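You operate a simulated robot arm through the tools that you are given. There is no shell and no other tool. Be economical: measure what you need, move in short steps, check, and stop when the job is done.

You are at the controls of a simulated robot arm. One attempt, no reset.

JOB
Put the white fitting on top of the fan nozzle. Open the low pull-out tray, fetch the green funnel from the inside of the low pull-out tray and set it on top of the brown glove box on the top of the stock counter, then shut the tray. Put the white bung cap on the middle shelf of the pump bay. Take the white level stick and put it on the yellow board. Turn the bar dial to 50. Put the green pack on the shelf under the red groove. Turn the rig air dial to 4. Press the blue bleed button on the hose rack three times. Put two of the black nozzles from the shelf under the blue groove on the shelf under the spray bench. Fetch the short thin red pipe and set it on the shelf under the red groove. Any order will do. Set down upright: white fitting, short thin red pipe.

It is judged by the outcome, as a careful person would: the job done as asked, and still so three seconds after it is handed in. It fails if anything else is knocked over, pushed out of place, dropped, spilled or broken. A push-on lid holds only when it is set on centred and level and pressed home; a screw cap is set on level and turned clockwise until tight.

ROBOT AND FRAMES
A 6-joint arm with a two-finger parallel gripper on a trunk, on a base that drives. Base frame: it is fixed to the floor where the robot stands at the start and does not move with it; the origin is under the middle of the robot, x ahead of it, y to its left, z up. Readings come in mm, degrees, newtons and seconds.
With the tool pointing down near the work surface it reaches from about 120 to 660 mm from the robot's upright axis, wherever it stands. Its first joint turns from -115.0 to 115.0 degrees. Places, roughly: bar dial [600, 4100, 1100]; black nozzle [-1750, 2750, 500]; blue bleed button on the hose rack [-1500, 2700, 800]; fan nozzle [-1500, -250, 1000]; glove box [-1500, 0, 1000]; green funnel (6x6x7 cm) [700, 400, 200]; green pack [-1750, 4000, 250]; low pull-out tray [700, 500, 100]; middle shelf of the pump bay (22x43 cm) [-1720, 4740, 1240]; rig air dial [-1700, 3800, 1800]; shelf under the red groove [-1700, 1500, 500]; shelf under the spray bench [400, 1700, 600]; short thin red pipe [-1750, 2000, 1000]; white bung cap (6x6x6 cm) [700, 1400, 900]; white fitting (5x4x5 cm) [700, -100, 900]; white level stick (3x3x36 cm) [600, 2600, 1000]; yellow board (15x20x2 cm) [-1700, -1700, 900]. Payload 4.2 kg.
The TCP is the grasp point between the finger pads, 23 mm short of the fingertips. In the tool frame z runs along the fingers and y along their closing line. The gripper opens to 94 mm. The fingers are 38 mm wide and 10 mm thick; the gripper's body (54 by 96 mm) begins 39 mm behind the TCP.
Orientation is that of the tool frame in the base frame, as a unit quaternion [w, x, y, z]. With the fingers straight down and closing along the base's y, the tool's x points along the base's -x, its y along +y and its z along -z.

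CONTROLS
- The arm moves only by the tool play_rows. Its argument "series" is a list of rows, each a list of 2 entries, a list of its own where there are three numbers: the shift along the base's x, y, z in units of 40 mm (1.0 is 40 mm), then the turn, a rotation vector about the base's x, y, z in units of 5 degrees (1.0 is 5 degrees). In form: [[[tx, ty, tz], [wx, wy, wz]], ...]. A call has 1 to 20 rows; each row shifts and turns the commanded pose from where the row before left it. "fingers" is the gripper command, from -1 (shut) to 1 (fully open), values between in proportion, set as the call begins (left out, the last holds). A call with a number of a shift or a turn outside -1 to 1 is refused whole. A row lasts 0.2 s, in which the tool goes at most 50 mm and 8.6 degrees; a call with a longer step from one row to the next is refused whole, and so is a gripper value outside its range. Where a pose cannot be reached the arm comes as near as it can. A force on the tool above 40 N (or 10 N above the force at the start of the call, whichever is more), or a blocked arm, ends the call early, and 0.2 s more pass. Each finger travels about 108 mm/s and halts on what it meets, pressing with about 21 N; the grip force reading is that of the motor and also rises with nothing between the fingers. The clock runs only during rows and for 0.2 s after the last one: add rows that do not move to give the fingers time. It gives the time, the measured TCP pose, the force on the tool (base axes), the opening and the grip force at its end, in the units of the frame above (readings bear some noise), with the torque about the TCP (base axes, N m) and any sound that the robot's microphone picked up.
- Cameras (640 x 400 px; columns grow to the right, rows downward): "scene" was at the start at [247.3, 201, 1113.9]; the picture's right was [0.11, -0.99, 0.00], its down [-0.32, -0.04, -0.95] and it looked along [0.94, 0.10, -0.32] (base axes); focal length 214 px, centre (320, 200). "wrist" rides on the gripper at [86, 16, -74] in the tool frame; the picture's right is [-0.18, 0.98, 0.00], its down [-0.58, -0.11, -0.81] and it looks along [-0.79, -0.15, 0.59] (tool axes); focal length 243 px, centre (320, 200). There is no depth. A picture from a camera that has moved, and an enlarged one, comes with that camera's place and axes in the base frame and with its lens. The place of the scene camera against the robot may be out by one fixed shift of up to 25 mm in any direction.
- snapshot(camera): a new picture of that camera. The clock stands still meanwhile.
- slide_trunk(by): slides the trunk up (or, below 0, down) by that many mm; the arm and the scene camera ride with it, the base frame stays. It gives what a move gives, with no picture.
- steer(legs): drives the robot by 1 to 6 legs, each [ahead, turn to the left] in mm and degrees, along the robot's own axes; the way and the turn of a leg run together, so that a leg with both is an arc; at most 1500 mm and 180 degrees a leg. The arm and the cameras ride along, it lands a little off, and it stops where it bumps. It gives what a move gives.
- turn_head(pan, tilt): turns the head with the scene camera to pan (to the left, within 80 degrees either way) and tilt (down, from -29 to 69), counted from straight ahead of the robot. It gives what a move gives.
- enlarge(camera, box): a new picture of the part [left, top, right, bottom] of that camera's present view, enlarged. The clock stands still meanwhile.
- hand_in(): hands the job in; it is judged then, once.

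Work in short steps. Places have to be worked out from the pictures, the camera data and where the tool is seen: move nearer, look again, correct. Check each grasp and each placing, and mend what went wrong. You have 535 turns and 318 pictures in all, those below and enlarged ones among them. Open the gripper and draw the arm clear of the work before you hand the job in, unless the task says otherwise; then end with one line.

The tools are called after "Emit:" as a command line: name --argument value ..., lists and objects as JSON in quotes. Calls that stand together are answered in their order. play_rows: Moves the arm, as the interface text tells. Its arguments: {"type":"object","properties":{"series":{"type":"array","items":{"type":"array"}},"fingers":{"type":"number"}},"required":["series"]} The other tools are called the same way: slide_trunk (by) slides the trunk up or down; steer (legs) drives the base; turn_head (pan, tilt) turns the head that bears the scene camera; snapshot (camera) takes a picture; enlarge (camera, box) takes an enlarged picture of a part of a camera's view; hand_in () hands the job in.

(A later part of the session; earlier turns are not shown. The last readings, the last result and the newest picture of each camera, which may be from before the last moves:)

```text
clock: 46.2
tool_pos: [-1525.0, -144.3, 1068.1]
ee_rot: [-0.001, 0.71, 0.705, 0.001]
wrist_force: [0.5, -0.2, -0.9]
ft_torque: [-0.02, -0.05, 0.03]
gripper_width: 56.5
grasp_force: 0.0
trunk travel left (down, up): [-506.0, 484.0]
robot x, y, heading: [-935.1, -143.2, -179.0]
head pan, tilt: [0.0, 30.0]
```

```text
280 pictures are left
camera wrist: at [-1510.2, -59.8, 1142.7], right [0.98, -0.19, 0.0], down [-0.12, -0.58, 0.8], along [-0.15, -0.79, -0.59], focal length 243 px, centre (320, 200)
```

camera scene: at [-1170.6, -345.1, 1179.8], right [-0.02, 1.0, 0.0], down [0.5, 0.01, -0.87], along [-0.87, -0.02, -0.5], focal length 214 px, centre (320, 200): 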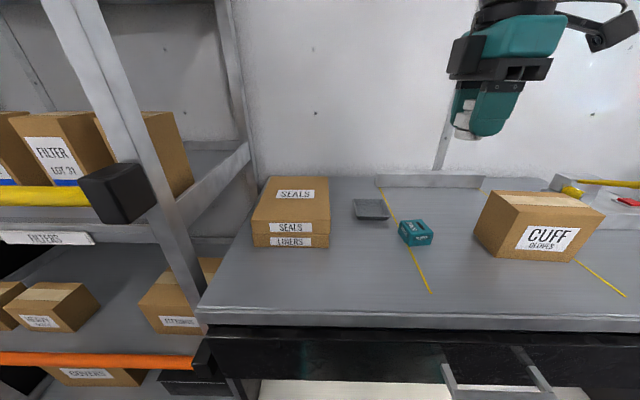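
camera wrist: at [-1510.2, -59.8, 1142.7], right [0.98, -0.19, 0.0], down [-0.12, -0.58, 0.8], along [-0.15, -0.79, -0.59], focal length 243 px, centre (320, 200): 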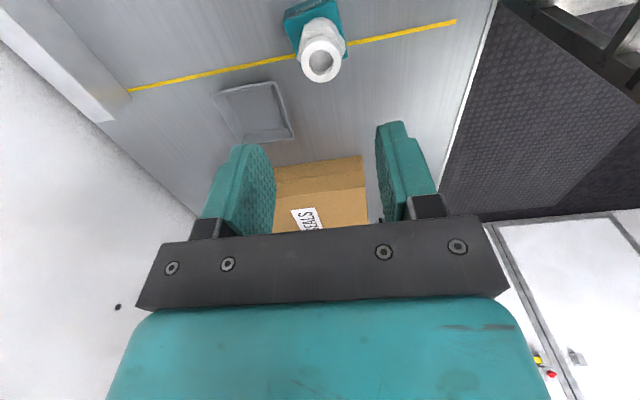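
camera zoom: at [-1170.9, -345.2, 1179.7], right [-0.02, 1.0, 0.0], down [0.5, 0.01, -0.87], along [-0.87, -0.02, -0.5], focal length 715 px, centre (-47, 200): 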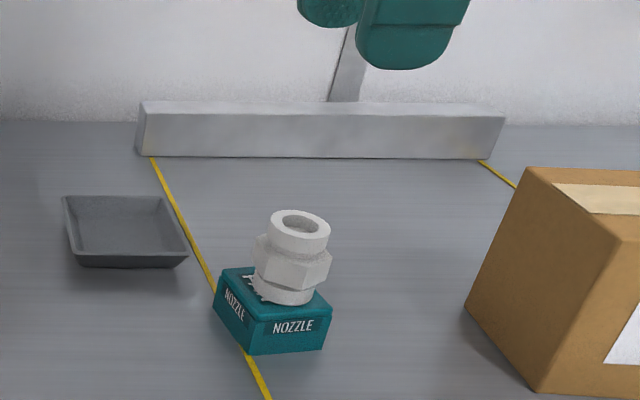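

The fitting stands upright on the fan nozzle box. Next, the tray: retract the arm, back off and drive to face the low tray, then look down.

Emit:
play_rows --series '[[[0.8, 0, 0.6], [0, 0, 0]], [[0.8, 0, 0.6], [0, 0, 0]], [[0.8, 0, 0], [0, 0, 0]], [[0.8, 0, 0], [0, 0, 0]], [[0.8, 0, 0], [0, 0, 0]]]'

Emit:
steer --legs '[[-350, 0], [0, -134], [700, 0], [0, -46]]'

Emit:
turn_head --pan 0 --tilt 55

Emit:
snapshot --camera "scene"

Emit:
snapshot --camera "wrist"

```text
clock: 47.4
tool_pos: [-1371.7, -150.4, 1114.4]
ee_rot: [0.001, 0.709, 0.705, 0.001]
wrist_force: [-0.1, -0.4, 0.1]
ft_torque: [-0.01, 0.0, -0.01]
gripper_width: 56.3
grasp_force: 0.1
out of reach, approached as far as the arm can: row 5
trunk travel left (down, up): [-506.0, 484.0]
robot x, y, heading: [-935.8, -142.8, -179.0]
head pan, tilt: [0.0, 30.0]
```

```text
clock: 60.7
tool_pos: [311.3, 375.4, 1116.4]
ee_rot: [0.001, 0.71, -0.705, -0.001]
wrist_force: [-1.0, -0.2, 0.0]
ft_torque: [0.04, 0.01, 0.02]
gripper_width: 56.5
grasp_force: 0.0
trunk travel left (down, up): [-506.0, 484.0]
robot x, y, heading: [-129.4, 360.8, 2.0]
head pan, tilt: [0.0, 30.0]
```

```text
clock: 61.6
tool_pos: [310.9, 376.2, 1116.0]
ee_rot: [0.001, 0.71, -0.705, 0.0]
wrist_force: [-0.1, -0.5, -0.2]
ft_torque: [-0.01, -0.02, -0.01]
gripper_width: 56.2
grasp_force: 0.1
trunk travel left (down, up): [-506.0, 484.0]
robot x, y, heading: [-128.1, 360.1, 2.2]
head pan, tilt: [0.0, 55.0]
```

```text
279 pictures are left
camera scene: at [94.0, 560.1, 1143.8], right [0.03, -1.0, 0.0], down [-0.82, -0.03, -0.57], along [0.57, 0.02, -0.82], focal length 214 px, centre (320, 200)
```

scene: 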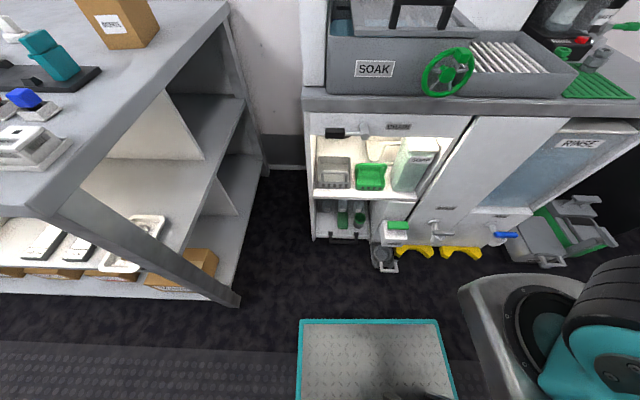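

```text
278 pictures are left
camera wrist: at [296.0, 287.9, 1189.3], right [-0.98, 0.18, 0.0], down [0.11, 0.58, 0.81], along [0.14, 0.79, -0.59], focal length 243 px, centre (320, 200)
```

wrist: 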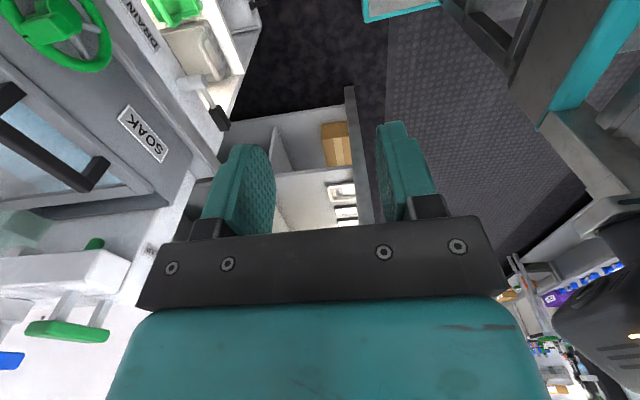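

The teal-edged plate is the robot's own base front. I lower the trunk fully to look closely at the tray.

Emit:
slide_trunk --by -500

Emit:
turn_head --pan -5 --tilt 40

Emit:
snapshot --camera "scene"

```text
refused: -500 is not a number from -400 to 400
```

```text
clock: 62.3
tool_pos: [311.4, 376.6, 1115.4]
ee_rot: [0.001, 0.71, -0.705, -0.001]
wrist_force: [0.3, -0.1, 0.0]
ft_torque: [-0.01, -0.01, 0.01]
gripper_width: 56.1
grasp_force: 0.1
trunk travel left (down, up): [-506.0, 484.0]
robot x, y, heading: [-123.5, 361.0, 1.6]
head pan, tilt: [-5.0, 40.0]
```

```text
277 pictures are left
camera scene: at [106.7, 553.2, 1164.4], right [-0.05, -1.0, 0.0], down [-0.64, 0.03, -0.77], along [0.76, -0.04, -0.64], focal length 214 px, centre (320, 200)
```

scene: 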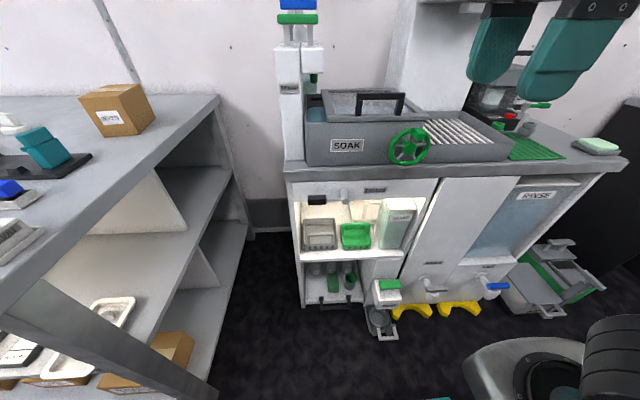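

Emit:
slide_trunk --by -400

Emit:
snapshot --camera "scene"

Emit:
snapshot --camera "wrist"

```text
clock: 66.2
tool_pos: [311.3, 376.2, 715.2]
ee_rot: [0.0, 0.71, -0.704, -0.001]
wrist_force: [0.5, -1.0, 0.2]
ft_torque: [0.03, 0.03, 0.0]
gripper_width: 56.2
grasp_force: 0.0
trunk travel left (down, up): [-106.0, 884.0]
robot x, y, heading: [-130.9, 361.2, 1.9]
head pan, tilt: [-5.0, 40.0]
```

```text
276 pictures are left
camera scene: at [106.7, 553.2, 764.4], right [-0.05, -1.0, 0.0], down [-0.64, 0.03, -0.77], along [0.76, -0.04, -0.64], focal length 214 px, centre (320, 200)
```

scene: 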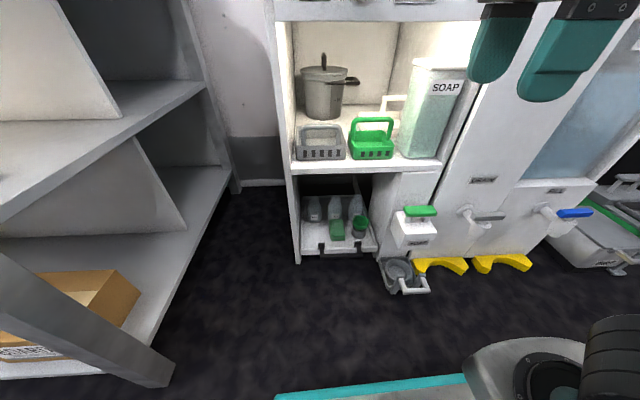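

```text
275 pictures are left
camera wrist: at [296.0, 287.9, 789.3], right [-0.98, 0.18, 0.0], down [0.11, 0.58, 0.81], along [0.14, 0.79, -0.59], focal length 243 px, centre (320, 200)
```

wrist: 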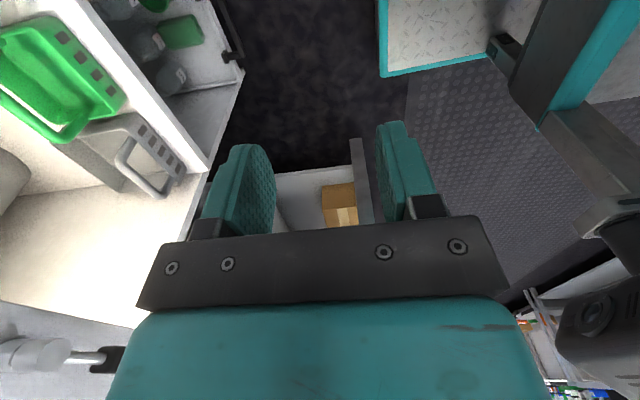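

Emit:
enlarge --camera "scene" --box '[270, 160, 430, 310]'

Emit:
slide_trunk --by -106

Emit:
enlarge --camera "scene" --box '[260, 140, 460, 300]'

```text
2.67 times, centred on (350, 235) of scene
camera zoom: at [106.7, 553.2, 764.4], right [-0.05, -1.0, 0.0], down [-0.64, 0.03, -0.77], along [0.76, -0.04, -0.64], focal length 572 px, centre (240, 107)
```

zoom: 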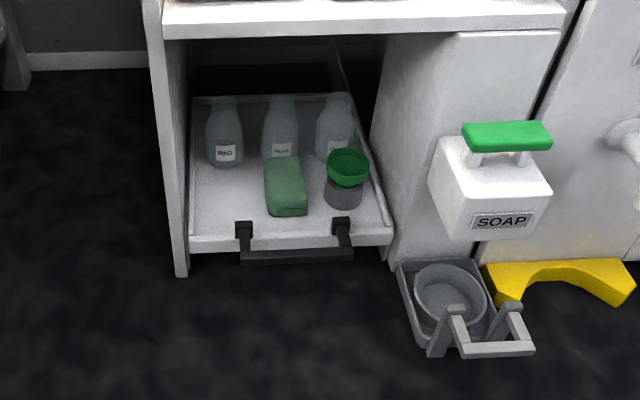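

```text
clock: 67.5
tool_pos: [311.3, 375.8, 607.8]
ee_rot: [0.001, 0.71, -0.705, -0.001]
wrist_force: [0.9, -0.5, -0.9]
ft_torque: [-0.01, 0.01, 0.04]
gripper_width: 56.4
grasp_force: 0.1
trunk travel left (down, up): [0.0, 990.0]
robot x, y, heading: [-126.9, 363.1, 1.9]
head pan, tilt: [-5.0, 40.0]
```

```text
2.50 times, centred on (360, 220) of scene
camera zoom: at [106.7, 553.2, 658.4], right [-0.05, -1.0, 0.0], down [-0.64, 0.03, -0.77], along [0.76, -0.04, -0.64], focal length 536 px, centre (220, 150)
```

zoom: 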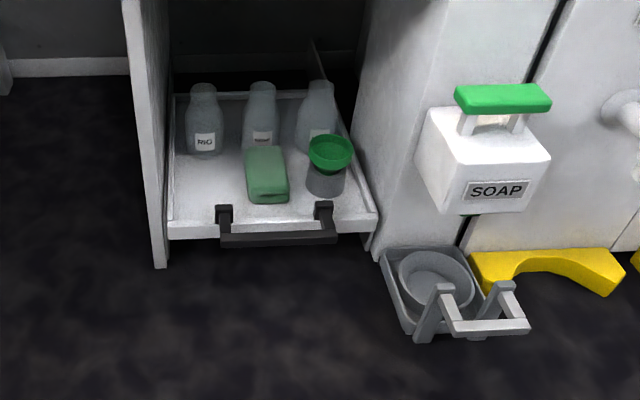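

I drive 70 mm closer and put the tool above the handle to locate it with the wrist camera.

Emit:
steer --legs '[[70, 0]]'

Emit:
play_rows --series '[[[0.6, 0.2, -1], [0, 0, 0]], [[0.6, 0.2, -1], [0, 0, 0]], [[0.6, 0.2, -1], [0, 0, 0]], [[0.6, 0.2, -1], [0, 0, 0]], [[0.6, 0.1, -1], [0, 0, 0]], [[0.6, 0, -1], [0, 0, 0]]]'

Emit:
snapshot --camera "wrist"

Emit:
snapshot --camera "scene"

```text
clock: 68.5
tool_pos: [381.5, 375.5, 609.2]
ee_rot: [0.0, 0.71, -0.704, -0.001]
wrist_force: [-1.0, 0.9, -0.3]
ft_torque: [0.02, 0.0, -0.01]
gripper_width: 56.2
grasp_force: 0.0
trunk travel left (down, up): [0.0, 990.0]
robot x, y, heading: [-57.5, 362.2, 1.5]
head pan, tilt: [-5.0, 40.0]
```

```text
clock: 70.0
tool_pos: [528.3, 414.8, 370.6]
ee_rot: [0.001, 0.709, -0.705, -0.001]
wrist_force: [-0.8, -0.5, -0.1]
ft_torque: [0.0, -0.01, 0.0]
gripper_width: 56.7
grasp_force: 0.1
trunk travel left (down, up): [0.0, 990.0]
robot x, y, heading: [-58.2, 364.7, 2.0]
head pan, tilt: [-5.0, 40.0]
```

```text
272 pictures are left
camera wrist: at [512.8, 326.4, 444.9], right [-0.98, 0.18, 0.0], down [0.11, 0.58, 0.81], along [0.14, 0.79, -0.59], focal length 243 px, centre (320, 200)
```

wrist: 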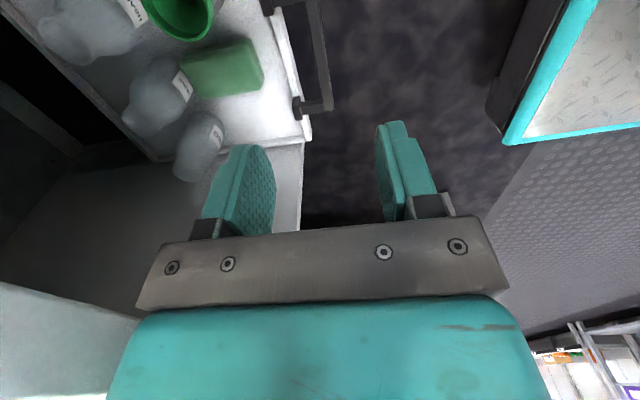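

```text
271 pictures are left
camera scene: at [176.7, 554.6, 658.5], right [-0.06, -1.0, 0.0], down [-0.64, 0.04, -0.77], along [0.76, -0.04, -0.64], focal length 214 px, centre (320, 200)
```

scene: 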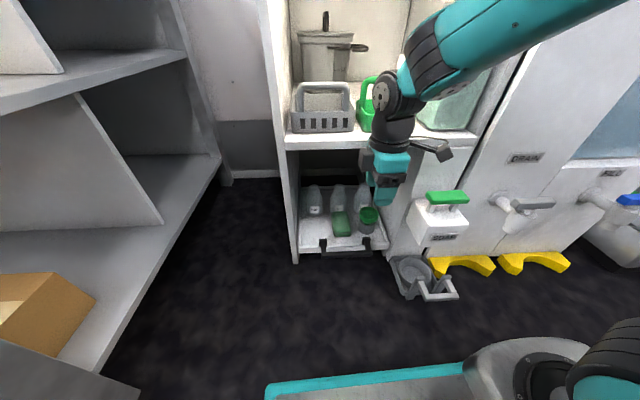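

Handle bar near x≈533, y≈460, z≈140. I narrow the opening and come down to z≈230 to refine.

Emit:
play_rows --series '[[[0, 0.4, -0.9], [0, 0, 0]], [[0, 0.4, -0.9], [0, 0, 0]], [[0, 0.4, -0.9], [0, 0, 0]], [[0, 0, -0.8], [0, 0, 0]], [[0, 0, 0], [0, 0, 0]]]' --fingers -0.15

Emit:
snapshot --camera "wrist"

Emit:
enlarge --camera "scene" --box '[260, 80, 480, 300]'

```text
clock: 71.2
tool_pos: [524.9, 463.6, 229.2]
ee_rot: [0.001, 0.709, -0.705, -0.001]
wrist_force: [0.8, 0.1, -0.6]
ft_torque: [-0.01, 0.01, 0.01]
gripper_width: 40.1
grasp_force: 0.0
trunk travel left (down, up): [0.0, 990.0]
robot x, y, heading: [-58.0, 368.7, 1.7]
head pan, tilt: [-5.0, 40.0]
```

```text
270 pictures are left
camera wrist: at [509.5, 374.6, 302.5], right [-0.98, 0.18, 0.0], down [0.11, 0.58, 0.81], along [0.14, 0.79, -0.59], focal length 243 px, centre (320, 200)
```

wrist: 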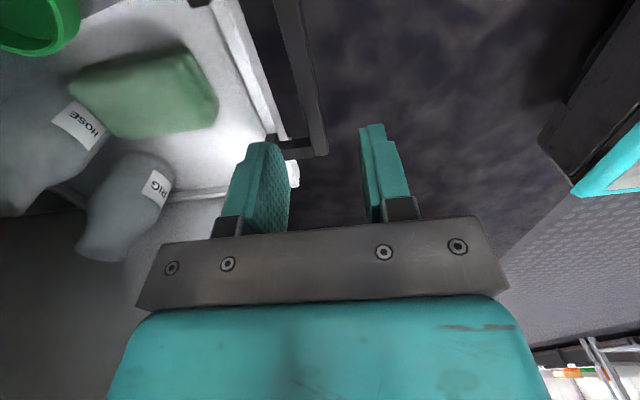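

```text
1.82 times, centred on (370, 190) of scene
camera zoom: at [176.8, 554.6, 658.4], right [-0.06, -1.0, 0.0], down [-0.64, 0.04, -0.77], along [0.76, -0.04, -0.64], focal length 390 px, centre (229, 218)
```

zoom: 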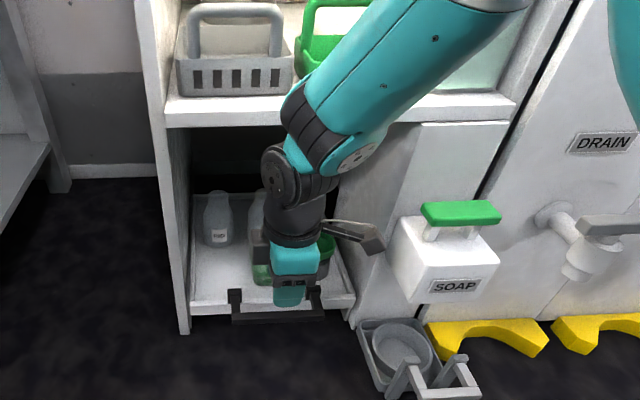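

Bar triangulated at x≈535, z≈151. I go down onto it with the rear finger in the gap.

Emit:
play_rows --series '[[[0.24, 0, -0.6], [0, 0, 0]], [[0, 0, -0.7], [0, 0, 0]], [[0, 0, -0.7], [0, 0, 0]], [[0, 0, 0], [0, 0, 0]]]'

Emit:
snapshot --camera "wrist"

Emit:
enlarge --camera "scene" --box '[260, 80, 480, 300]'

```text
clock: 72.2
tool_pos: [534.6, 461.2, 149.6]
ee_rot: [0.0, 0.709, -0.705, -0.001]
wrist_force: [-0.2, 0.4, 0.9]
ft_torque: [-0.01, -0.01, 0.05]
gripper_width: 40.0
grasp_force: 0.0
trunk travel left (down, up): [0.0, 990.0]
robot x, y, heading: [-60.2, 366.0, 1.5]
head pan, tilt: [-5.0, 40.0]
```

```text
268 pictures are left
camera wrist: at [520.0, 372.7, 224.0], right [-0.98, 0.18, 0.0], down [0.11, 0.58, 0.81], along [0.14, 0.79, -0.59], focal length 243 px, centre (320, 200)
```

wrist: 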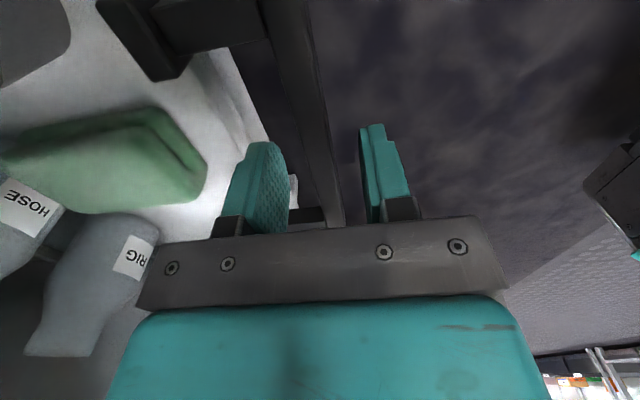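

```text
1.82 times, centred on (370, 190) of scene
camera zoom: at [176.8, 554.6, 658.4], right [-0.06, -1.0, 0.0], down [-0.64, 0.04, -0.77], along [0.76, -0.04, -0.64], focal length 390 px, centre (229, 218)
```

zoom: 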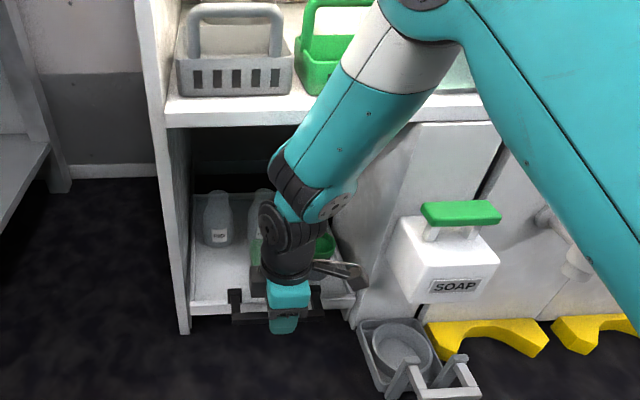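

The bar lies between the fingers. Close and test-pull slowly.

Emit:
play_rows --series '[[[0, 0, 0], [0, 0, 0]], [[0, 0, 0], [0, 0, 0]], [[0, 0, 0], [0, 0, 0]]]' --fingers -1

Emit:
play_rows --series '[[[-0.05, 0, 0], [0, 0, 0]], [[-0.1, 0, 0], [0, 0, 0]], [[-0.15, 0, 0], [0, 0, 0]], [[-0.2, 0, 0], [0, 0, 0]], [[-0.2, 0, 0], [0, 0, 0]], [[-0.2, 0, 0], [0, 0, 0]], [[-0.2, 0, 0], [0, 0, 0]], [[-0.15, 0, 0], [0, 0, 0]], [[-0.1, 0, 0], [0, 0, 0]]]'

Emit:
snapshot --camera "scene"

```text
clock: 73.0
tool_pos: [535.6, 460.0, 150.5]
ee_rot: [0.001, 0.708, -0.706, 0.0]
wrist_force: [2.2, 2.5, -4.1]
ft_torque: [0.02, -0.22, -1.8]
gripper_width: 13.7
grasp_force: 44.7
trunk travel left (down, up): [0.0, 990.0]
robot x, y, heading: [-55.0, 363.5, 1.6]
head pan, tilt: [-5.0, 40.0]
```

```text
clock: 75.0
tool_pos: [479.4, 460.1, 148.3]
ee_rot: [0.0, 0.708, -0.706, -0.001]
wrist_force: [3.4, -7.1, 29.4]
ft_torque: [-0.41, -0.1, -1.67]
gripper_width: 13.8
grasp_force: 45.7
trunk travel left (down, up): [0.0, 990.0]
robot x, y, heading: [-57.7, 361.8, 1.7]
head pan, tilt: [-5.0, 40.0]
```

```text
266 pictures are left
camera scene: at [176.5, 554.5, 658.8], right [-0.06, -1.0, 0.0], down [-0.64, 0.04, -0.77], along [0.77, -0.04, -0.64], focal length 214 px, centre (320, 200)
```

scene: 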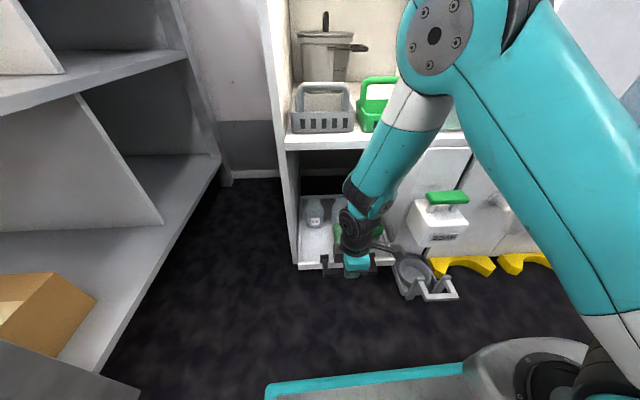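

The tray moves. There is an upward 29 N, so I ease up 3 mm while continuing the pull.

Emit:
play_rows --series '[[[0, 0, 0.05], [0, 0, 0]], [[-0.05, 0, 0.02], [0, 0, 0]], [[-0.1, 0, 0], [0, 0, 0]]]'

Emit:
play_rows --series '[[[-0.1, 0, 0], [0, 0, 0]], [[-0.2, 0, 0], [0, 0, 0]], [[-0.2, 0, 0], [0, 0, 0]], [[-0.2, 0, 0], [0, 0, 0]], [[-0.2, 0, 0], [0, 0, 0]], [[-0.15, 0, 0], [0, 0, 0]], [[-0.1, 0, 0], [0, 0, 0]]]'

Emit:
snapshot --camera "scene"

```text
clock: 75.8
tool_pos: [473.5, 462.3, 150.0]
ee_rot: [0.002, 0.709, -0.705, -0.002]
wrist_force: [2.8, 4.1, -30.8]
ft_torque: [0.16, -0.25, -1.73]
gripper_width: 13.8
grasp_force: 44.7
trunk travel left (down, up): [0.0, 990.0]
robot x, y, heading: [-56.2, 359.5, 1.7]
head pan, tilt: [-5.0, 40.0]
```

```text
clock: 77.3
tool_pos: [427.7, 461.7, 152.1]
ee_rot: [0.002, 0.709, -0.705, -0.002]
wrist_force: [2.2, -2.1, -25.4]
ft_torque: [0.04, -0.17, -1.71]
gripper_width: 13.5
grasp_force: 45.1
trunk travel left (down, up): [0.0, 990.0]
robot x, y, heading: [-55.3, 364.3, 1.9]
head pan, tilt: [-5.0, 40.0]
```

```text
265 pictures are left
camera scene: at [177.1, 554.7, 658.1], right [-0.06, -1.0, 0.0], down [-0.64, 0.04, -0.77], along [0.76, -0.04, -0.64], focal length 214 px, centre (320, 200)
```

scene: 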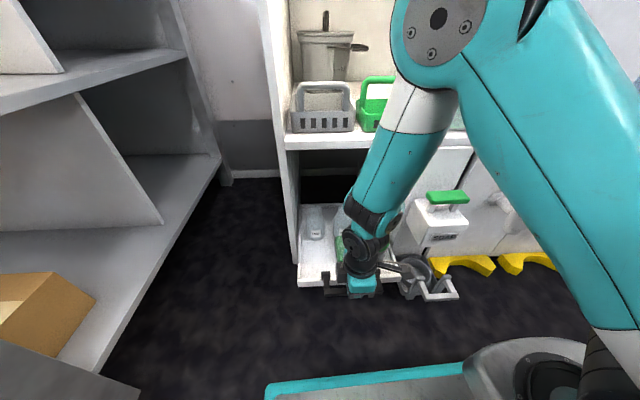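

Emit:
play_rows --series '[[[-0.1, 0, -0.03], [0, 0, 0]], [[-0.2, 0, 0], [0, 0, 0]], [[-0.2, 0, 0], [0, 0, 0]], [[-0.2, 0, 0], [0, 0, 0]], [[-0.2, 0, 0], [0, 0, 0]], [[-0.2, 0, 0], [0, 0, 0]], [[-0.2, 0, 0], [0, 0, 0]], [[-0.2, 0, 0], [0, 0, 0]], [[-0.15, 0, 0], [0, 0, 0]], [[-0.1, 0, 0], [0, 0, 0]]]'

Emit:
snapshot --camera "scene"

```text
clock: 79.5
tool_pos: [358.4, 461.2, 148.0]
ee_rot: [0.0, 0.709, -0.705, -0.002]
wrist_force: [4.4, 4.0, 15.5]
ft_torque: [0.55, -0.11, -1.7]
gripper_width: 13.9
grasp_force: 45.2
trunk travel left (down, up): [0.0, 990.0]
robot x, y, heading: [-58.0, 364.7, 1.6]
head pan, tilt: [-5.0, 40.0]
```

```text
264 pictures are left
camera scene: at [176.6, 554.6, 658.3], right [-0.06, -1.0, 0.0], down [-0.64, 0.04, -0.77], along [0.77, -0.04, -0.64], focal length 214 px, centre (320, 200)
```

scene: 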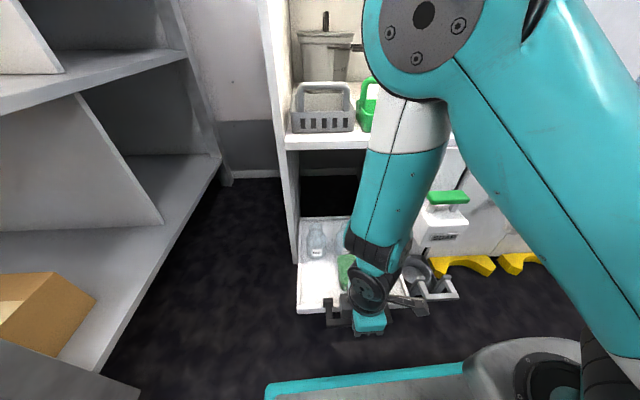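

Opened ~177 mm. Release, rise, and look at the tray.

Emit:
play_rows --series '[[[0, 0, 0], [0, 0, 0]], [[0, 0, 0], [0, 0, 0]]]' --fingers -0.15

Emit:
play_rows --series '[[[0, 0, 0.8], [0, 0, 0]], [[0, 0, 0.8], [0, 0, 0]], [[0, 0, 0.8], [0, 0, 0]], [[0, 0, 0.8], [0, 0, 0]], [[0, 0, 0.8], [0, 0, 0]], [[0.4, -0.6, 0.8], [0, 0, 0]], [[0.5, -0.6, 0.2], [0, 0, 0]], [[0.5, -0.6, 0.2], [0, 0, 0]], [[0.5, -0.6, 0], [0, 0, 0]]]' --fingers 0.7

Emit:
snapshot --camera "wrist"

Emit:
snapshot --camera "scene"

```text
clock: 80.2
tool_pos: [357.2, 459.9, 148.1]
ee_rot: [0.001, 0.709, -0.705, 0.0]
wrist_force: [0.2, 0.1, 0.0]
ft_torque: [-0.05, 0.04, 0.01]
gripper_width: 40.1
grasp_force: 0.0
trunk travel left (down, up): [0.0, 990.0]
robot x, y, heading: [-55.5, 363.4, 1.8]
head pan, tilt: [-5.0, 40.0]
```

```text
clock: 82.2
tool_pos: [434.3, 362.0, 358.0]
ee_rot: [0.001, 0.709, -0.705, 0.0]
wrist_force: [-0.4, 0.7, 0.5]
ft_torque: [0.0, -0.01, 0.01]
gripper_width: 80.4
grasp_force: 0.1
trunk travel left (down, up): [0.0, 990.0]
robot x, y, heading: [-57.0, 367.2, 1.7]
head pan, tilt: [-5.0, 40.0]
```

```text
263 pictures are left
camera wrist: at [418.9, 273.6, 431.1], right [-0.98, 0.18, 0.0], down [0.11, 0.58, 0.81], along [0.14, 0.79, -0.59], focal length 243 px, centre (320, 200)
```

wrist: 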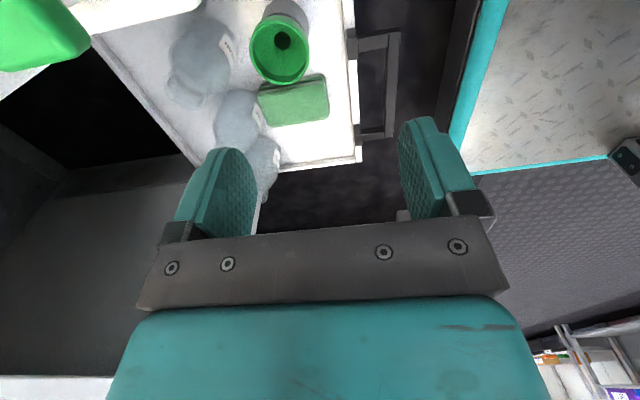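

```text
262 pictures are left
camera scene: at [176.7, 554.6, 658.4], right [-0.06, -1.0, 0.0], down [-0.64, 0.04, -0.77], along [0.76, -0.04, -0.64], focal length 214 px, centre (320, 200)
```

scene: 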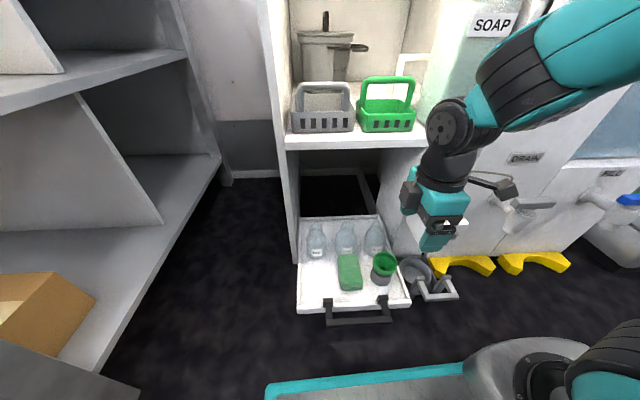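

Emit:
enlarge --camera "wrist" --box '[200, 0, 360, 120]'

Emit:
enlarge --camera "scene" --box '[320, 200, 480, 320]'

```text
3.33 times, centred on (280, 60) of wrist
camera zoom: at [418.9, 273.6, 431.1], right [-0.98, 0.18, 0.0], down [0.11, 0.58, 0.81], along [0.14, 0.79, -0.59], focal length 809 px, centre (453, 667)
```

zoom: 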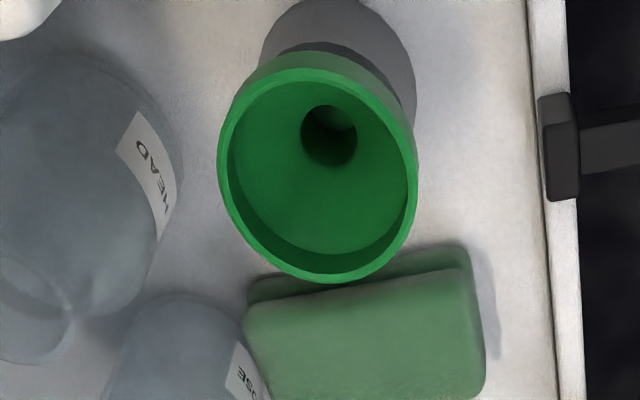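

```text
3.33 times, centred on (400, 260) of scene
camera zoom: at [176.7, 554.6, 658.4], right [-0.06, -1.0, 0.0], down [-0.64, 0.04, -0.77], along [0.76, -0.04, -0.64], focal length 715 px, centre (53, 0)
```

zoom: 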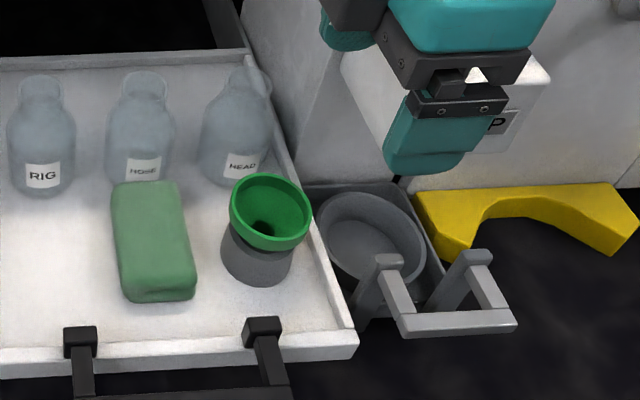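

The funnel (rim ≈60 mm) sits in a grey cup next to a sponge and bottles. I rotate the tool so fingers close along y with the camera on the free side.

Emit:
play_rows --series '[[[0, 0, 0], [0, 0, -1]], [[0, 0, 0], [0, 0, -1]], [[0, 0, 0], [0, 0, -1]], [[0, 0, 0], [0, 0, -1]], [[0, 0, 0], [0, 0, -1]], [[0, 0, 0], [0, 0, -1]], [[0, 0, 0], [0, 0, -1]], [[0, 0, 0], [0, 0, -1]], [[0, 0, 0], [0, 0, -1]], [[0, 0, 0], [0, 0, -1]], [[0, 0, 0], [0, 0, -1]], [[0, 0, 0], [0, 0, -1]], [[0, 0, 0], [0, 0, -1]], [[0, 0, 0], [0, 0, -1]], [[0, 0, 0], [0, 0, -1]], [[0, 0, 0], [0, 0, -1]], [[0, 0, 0], [0, 0, -1]], [[0, 0, 0], [0, 0, -1]]]' --fingers 0.7

Emit:
snapshot --camera "wrist"

```text
clock: 86.0
tool_pos: [434.9, 364.8, 358.2]
ee_rot: [0.001, -0.002, 1.0, 0.0]
wrist_force: [-0.4, 0.3, -0.3]
ft_torque: [0.03, -0.03, -0.01]
gripper_width: 79.8
grasp_force: 0.0
trunk travel left (down, up): [0.0, 990.0]
robot x, y, heading: [-59.1, 364.8, 1.7]
head pan, tilt: [-5.0, 40.0]
```

```text
259 pictures are left
camera wrist: at [347.7, 379.0, 433.0], right [0.18, 0.98, 0.0], down [0.58, -0.11, 0.81], along [0.79, -0.14, -0.59], focal length 243 px, centre (320, 200)
```

wrist: 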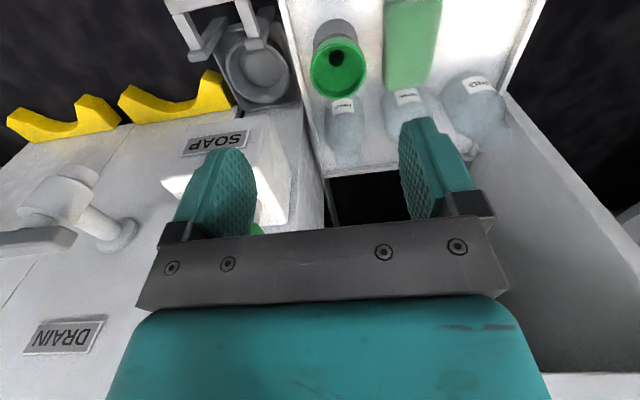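

Rim is at about (479,377,155). I go above it and check.

Emit:
play_rows --series '[[[0.55, 0.15, -0.8], [0, 0, 0]], [[0.55, 0.15, -0.8], [0, 0, 0]], [[0, 0, -0.8], [0, 0, 0]], [[0, 0, -0.8], [0, 0, 0]], [[0, 0, 0], [0, 0, 0]]]' --fingers 0.6

Emit:
snapshot --camera "wrist"

Emit:
snapshot --camera "scene"

```text
clock: 87.2
tool_pos: [475.8, 378.6, 230.0]
ee_rot: [0.0, -0.004, 1.0, 0.001]
wrist_force: [0.7, -0.5, 0.2]
ft_torque: [0.03, -0.05, -0.01]
gripper_width: 75.2
grasp_force: 0.1
trunk travel left (down, up): [0.0, 990.0]
robot x, y, heading: [-56.3, 363.1, 1.4]
head pan, tilt: [-5.0, 40.0]
```

```text
258 pictures are left
camera wrist: at [389.2, 393.4, 305.0], right [0.18, 0.98, 0.0], down [0.58, -0.11, 0.81], along [0.79, -0.14, -0.59], focal length 243 px, centre (320, 200)
```

wrist: 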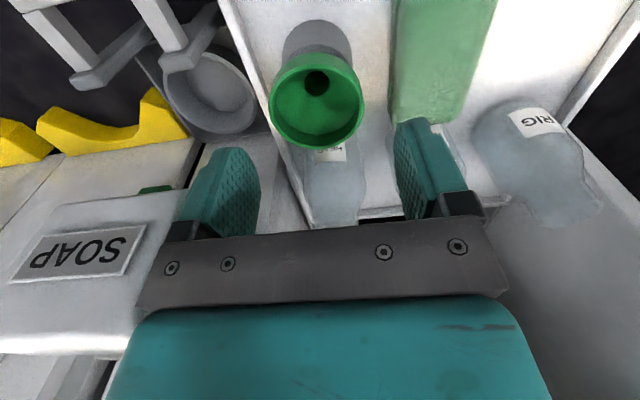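

```text
257 pictures are left
camera scene: at [176.8, 554.6, 658.4], right [-0.06, -1.0, 0.0], down [-0.64, 0.04, -0.77], along [0.76, -0.04, -0.64], focal length 214 px, centre (320, 200)
```

scene: 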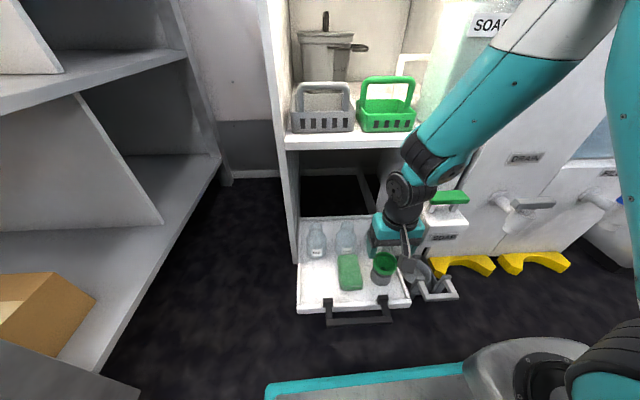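

Rim at (476,376,163). Descend to z≈156 and close.

Emit:
play_rows --series '[[[0, -0.05, -0.6], [0, 0, 0]], [[0, 0, -0.6], [0, 0, 0]], [[0, 0, -0.6], [0, 0, 0]], [[0, 0, 0], [0, 0, 0]]]'

Emit:
snapshot --camera "wrist"

```text
clock: 88.2
tool_pos: [478.0, 374.8, 158.4]
ee_rot: [0.0, -0.003, 1.0, 0.0]
wrist_force: [-0.7, 0.0, 0.5]
ft_torque: [0.05, 0.02, 0.03]
gripper_width: 75.3
grasp_force: 0.1
trunk travel left (down, up): [0.0, 990.0]
robot x, y, heading: [-57.0, 364.4, 1.4]
head pan, tilt: [-5.0, 40.0]
```

```text
256 pictures are left
camera wrist: at [391.9, 389.2, 232.7], right [0.18, 0.98, 0.0], down [0.58, -0.11, 0.81], along [0.79, -0.14, -0.59], focal length 243 px, centre (320, 200)
```

wrist: 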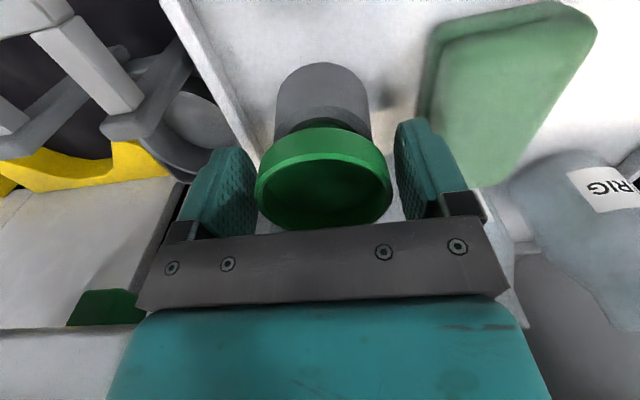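

Emit:
play_rows --series '[[[0, 0, 0], [0, 0, 0]], [[0, 0, 0], [0, 0, 0]], [[0, 0, 0], [0, 0, 0]]]' --fingers -1

Emit:
play_rows --series '[[[0, 0, 0.4], [0, 0, 0]], [[0, 0, 0.6], [0, 0, 0]], [[0, 0, 0.6], [0, 0, 0]], [[0, 0, 0.6], [0, 0, 0]], [[0, 0, 0.6], [0, 0, 0]], [[0, 0, 0.6], [0, 0, 0]], [[0, 0, 0], [0, 0, 0]]]'

Emit:
snapshot --camera "wrist"

Emit:
snapshot --camera "scene"

```text
clock: 89.0
tool_pos: [478.3, 375.4, 158.0]
ee_rot: [0.0, -0.003, 1.0, 0.001]
wrist_force: [0.5, 3.4, 3.0]
ft_torque: [0.07, -0.01, -0.01]
gripper_width: 58.9
grasp_force: 20.9
trunk travel left (down, up): [0.0, 990.0]
robot x, y, heading: [-57.5, 364.9, 1.8]
head pan, tilt: [-5.0, 40.0]
```

```text
clock: 90.5
tool_pos: [479.8, 373.4, 294.1]
ee_rot: [-0.001, -0.003, 1.0, 0.001]
wrist_force: [0.2, 0.1, -0.3]
ft_torque: [-0.02, -0.01, 0.04]
gripper_width: 59.1
grasp_force: 20.3
trunk travel left (down, up): [0.0, 990.0]
robot x, y, heading: [-60.1, 363.2, 1.7]
head pan, tilt: [-5.0, 40.0]
```

```text
255 pictures are left
camera wrist: at [392.7, 387.9, 368.7], right [0.18, 0.98, 0.0], down [0.58, -0.11, 0.81], along [0.79, -0.14, -0.59], focal length 243 px, centre (320, 200)
```

wrist: 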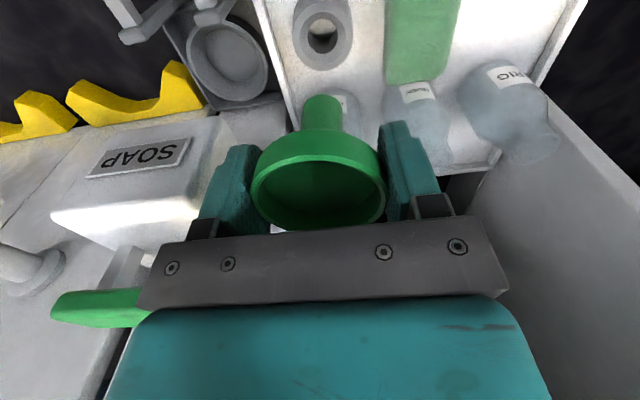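

```text
254 pictures are left
camera scene: at [176.8, 554.6, 658.4], right [-0.06, -1.0, 0.0], down [-0.64, 0.04, -0.77], along [0.76, -0.04, -0.64], focal length 214 px, centre (320, 200)
```

scene: 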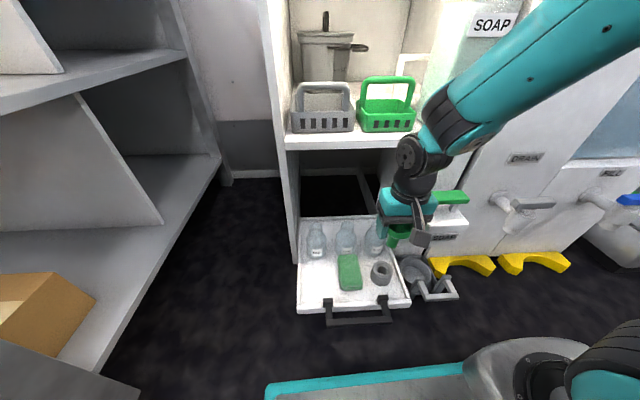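

Funnel is held (spout hangs below). I retract up, raise the trunk and drive to the glove box.

Emit:
play_rows --series '[[[-0.6, 0, 0.8], [0, 0, 0]], [[-0.6, 0, 0.8], [0, 0, 0]], [[-0.6, 0, 0.8], [0, 0, 0]], [[0, 0, 1], [0, 0, 0]], [[0, 0, 1], [0, 0, 0]], [[0, 0, 1], [0, 0, 0]], [[0, 0, 1], [0, 0, 0]]]'

Emit:
steer --legs '[[-250, 0], [0, -150.6], [600, 0], [0, -29.4]]'

Emit:
slide_trunk --by 400

Emit:
slide_trunk --by 110

Emit:
turn_head --pan 0 --tilt 30

Emit:
snapshot --camera "scene"

Emit:
snapshot --camera "wrist"

```text
clock: 92.2
tool_pos: [403.4, 373.2, 552.6]
ee_rot: [0.0, -0.002, 1.0, 0.001]
wrist_force: [-0.1, 0.2, -0.2]
ft_torque: [-0.01, -0.01, 0.0]
gripper_width: 58.9
grasp_force: 21.0
trunk travel left (down, up): [0.0, 990.0]
robot x, y, heading: [-56.2, 362.7, 1.8]
head pan, tilt: [-5.0, 40.0]
```

```text
clock: 104.2
tool_pos: [-1264.1, -27.2, 550.7]
ee_rot: [0.001, 0.994, 0.11, 0.004]
wrist_force: [0.2, 0.0, -0.9]
ft_torque: [-0.07, 0.0, -0.01]
gripper_width: 58.5
grasp_force: 20.9
trunk travel left (down, up): [0.0, 990.0]
robot x, y, heading: [-819.1, 66.3, -168.0]
head pan, tilt: [-5.0, 40.0]
stopped in leg 4: the force on the tool passed its limit at 61 N (the readings are from after the stop); the commanded pose is now the measured one
```

```text
clock: 105.6
tool_pos: [-1266.6, -26.7, 645.9]
ee_rot: [-0.002, 0.994, 0.106, 0.01]
wrist_force: [-1.7, 1.0, -25.1]
ft_torque: [-0.8, -1.0, 0.03]
gripper_width: 58.5
grasp_force: 20.3
trunk travel left (down, up): [-101.0, 889.0]
robot x, y, heading: [-819.5, 64.5, -168.3]
head pan, tilt: [-5.0, 40.0]
stopped: the force on the tool passed its limit at 68 N (the readings are from after the stop); the commanded pose is now the measured one
```

```text
clock: 105.9
tool_pos: [-1266.9, -25.8, 647.6]
ee_rot: [-0.003, 0.994, 0.107, 0.013]
wrist_force: [-3.0, 0.2, -13.9]
ft_torque: [-0.51, -0.72, 0.05]
gripper_width: 58.8
grasp_force: 21.0
trunk travel left (down, up): [-103.0, 887.0]
robot x, y, heading: [-820.9, 67.4, -168.0]
head pan, tilt: [-5.0, 40.0]
stopped: the force on the tool passed its limit at 51 N (the readings are from after the stop); the commanded pose is now the measured one
```

```text
clock: 106.7
tool_pos: [-1266.7, -27.1, 646.6]
ee_rot: [-0.004, 0.994, 0.106, 0.012]
wrist_force: [-1.7, -0.2, -17.7]
ft_torque: [-0.5, -0.84, 0.08]
gripper_width: 59.1
grasp_force: 21.1
trunk travel left (down, up): [-103.0, 887.0]
robot x, y, heading: [-819.4, 65.3, -167.9]
head pan, tilt: [0.0, 30.0]
```

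```text
253 pictures are left
camera scene: at [-1013.0, -180.0, 776.8], right [-0.21, 0.98, 0.0], down [0.49, 0.1, -0.87], along [-0.85, -0.18, -0.5], focal length 214 px, centre (320, 200)
```

scene: 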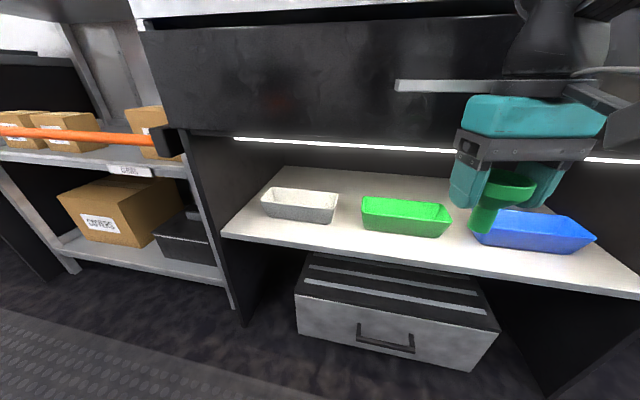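

```text
252 pictures are left
camera wrist: at [-1179.9, -26.9, 722.8], right [0.03, -1.0, -0.01], down [-0.61, -0.02, 0.79], along [-0.79, -0.02, -0.61], focal length 243 px, centre (320, 200)
```

wrist: 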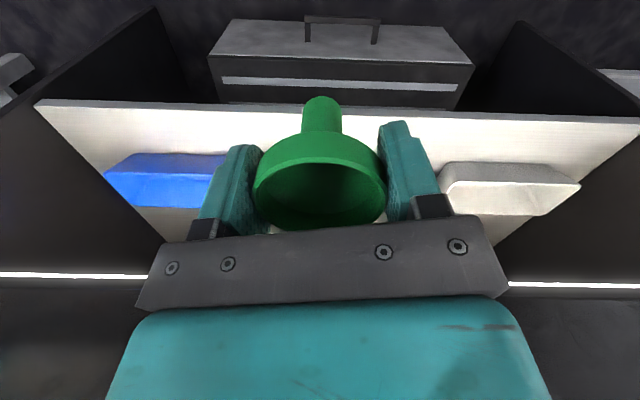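

I drove in too low: the wrist is under the drawer handle. I undo it: lower the trunk back, then check the view.

Emit:
slide_trunk --by -95

Emit:
snapshot --camera "scene"

```text
clock: 107.9
tool_pos: [-1263.0, -26.8, 556.4]
ee_rot: [0.0, 0.994, 0.106, 0.005]
wrist_force: [-0.7, 0.5, 0.0]
ft_torque: [0.04, 0.03, 0.03]
gripper_width: 58.8
grasp_force: 21.0
trunk travel left (down, up): [-8.0, 982.0]
robot x, y, heading: [-818.1, 65.3, -167.8]
head pan, tilt: [0.0, 30.0]
```

```text
251 pictures are left
camera scene: at [-1010.4, -180.0, 682.4], right [-0.21, 0.98, 0.0], down [0.49, 0.1, -0.87], along [-0.85, -0.18, -0.5], focal length 214 px, centre (320, 200)
```

scene: 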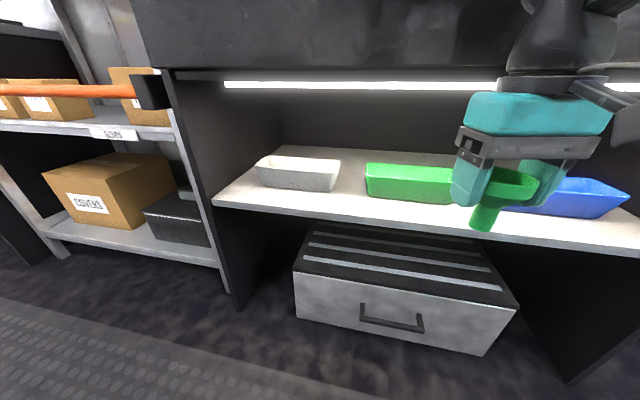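

No force now. Back straight off 250 mm.

Emit:
steer --legs '[[-250, 0]]'

Emit:
snapshot --camera "scene"

```text
clock: 109.7
tool_pos: [-1031.7, 24.4, 552.7]
ee_rot: [-0.003, 0.994, 0.105, 0.012]
wrist_force: [-0.7, 0.9, -0.3]
ft_torque: [0.0, 0.01, 0.0]
gripper_width: 58.6
grasp_force: 20.4
trunk travel left (down, up): [-8.0, 982.0]
robot x, y, heading: [-581.3, 119.9, -168.1]
head pan, tilt: [0.0, 30.0]
```

```text
250 pictures are left
camera scene: at [-777.4, -129.8, 682.0], right [-0.21, 0.98, 0.0], down [0.49, 0.1, -0.87], along [-0.85, -0.18, -0.5], focal length 214 px, centre (320, 200)
```

scene: 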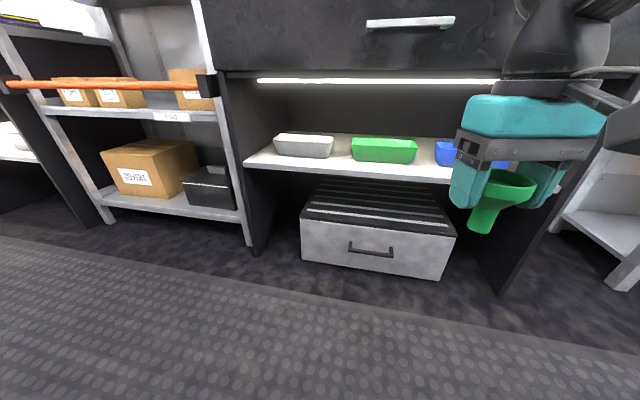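

Clear. Now raise the trunk and check the counter.

Emit:
slide_trunk --by 400

Emit:
slide_trunk --by 140

Emit:
snapshot --camera "scene"

```text
clock: 113.5
tool_pos: [-1031.0, 23.5, 952.4]
ee_rot: [-0.003, 0.994, 0.105, 0.011]
wrist_force: [0.8, -0.3, 0.0]
ft_torque: [0.04, 0.01, -0.03]
gripper_width: 58.8
grasp_force: 20.8
trunk travel left (down, up): [-408.0, 582.0]
robot x, y, heading: [-582.3, 115.9, -168.0]
head pan, tilt: [0.0, 30.0]
```

```text
clock: 115.2
tool_pos: [-1030.4, 24.2, 1092.7]
ee_rot: [-0.003, 0.994, 0.105, 0.012]
wrist_force: [-0.4, -0.1, -0.9]
ft_torque: [0.01, 0.02, 0.01]
gripper_width: 58.9
grasp_force: 21.2
trunk travel left (down, up): [-548.0, 442.0]
robot x, y, heading: [-588.6, 114.1, -168.0]
head pan, tilt: [0.0, 30.0]
```

```text
249 pictures are left
camera scene: at [-777.4, -129.8, 1222.0], right [-0.21, 0.98, 0.0], down [0.49, 0.1, -0.87], along [-0.85, -0.18, -0.5], focal length 214 px, centre (320, 200)
```

scene: 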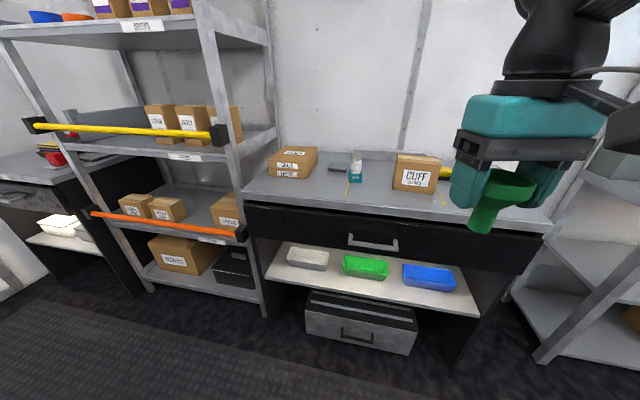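

Everything is intact. Drive forward 300 and square up; tool height is clear of the box top.

Emit:
steer --legs '[[320, 0], [0, -12]]'

Emit:
snapshot --camera "scene"

Emit:
snapshot --camera "wrist"

```text
clock: 118.2
tool_pos: [-1358.7, 54.3, 1092.0]
ee_rot: [-0.001, 1.0, -0.003, 0.012]
wrist_force: [-0.6, 0.1, -0.4]
ft_torque: [-0.03, 0.01, -0.05]
gripper_width: 58.7
grasp_force: 21.3
trunk travel left (down, up): [-548.0, 442.0]
robot x, y, heading: [-905.2, 50.6, 179.4]
head pan, tilt: [0.0, 30.0]
```

```text
248 pictures are left
camera scene: at [-1144.6, -148.4, 1222.0], right [0.01, 1.0, 0.0], down [0.5, 0.0, -0.87], along [-0.87, 0.01, -0.5], focal length 214 px, centre (320, 200)
```

scene: 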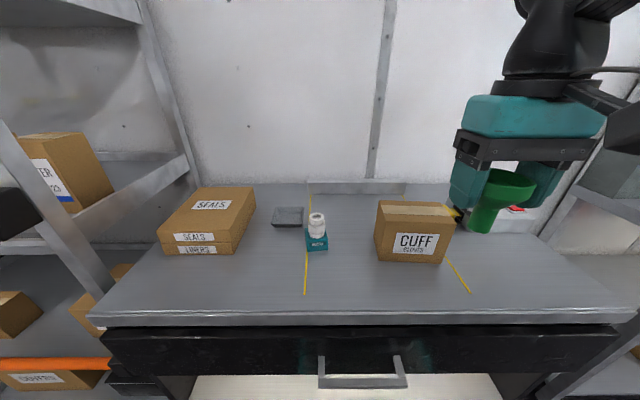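

```text
247 pictures are left
camera wrist: at [-1275.2, 36.6, 1168.2], right [-0.19, -0.98, -0.01], down [-0.6, 0.11, 0.79], along [-0.78, 0.15, -0.61], focal length 243 px, centre (320, 200)
```

wrist: 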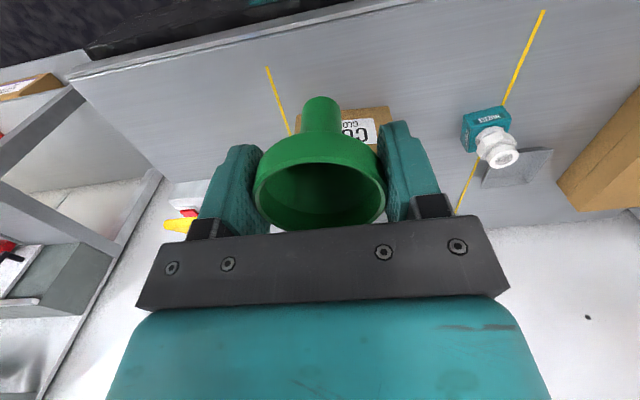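

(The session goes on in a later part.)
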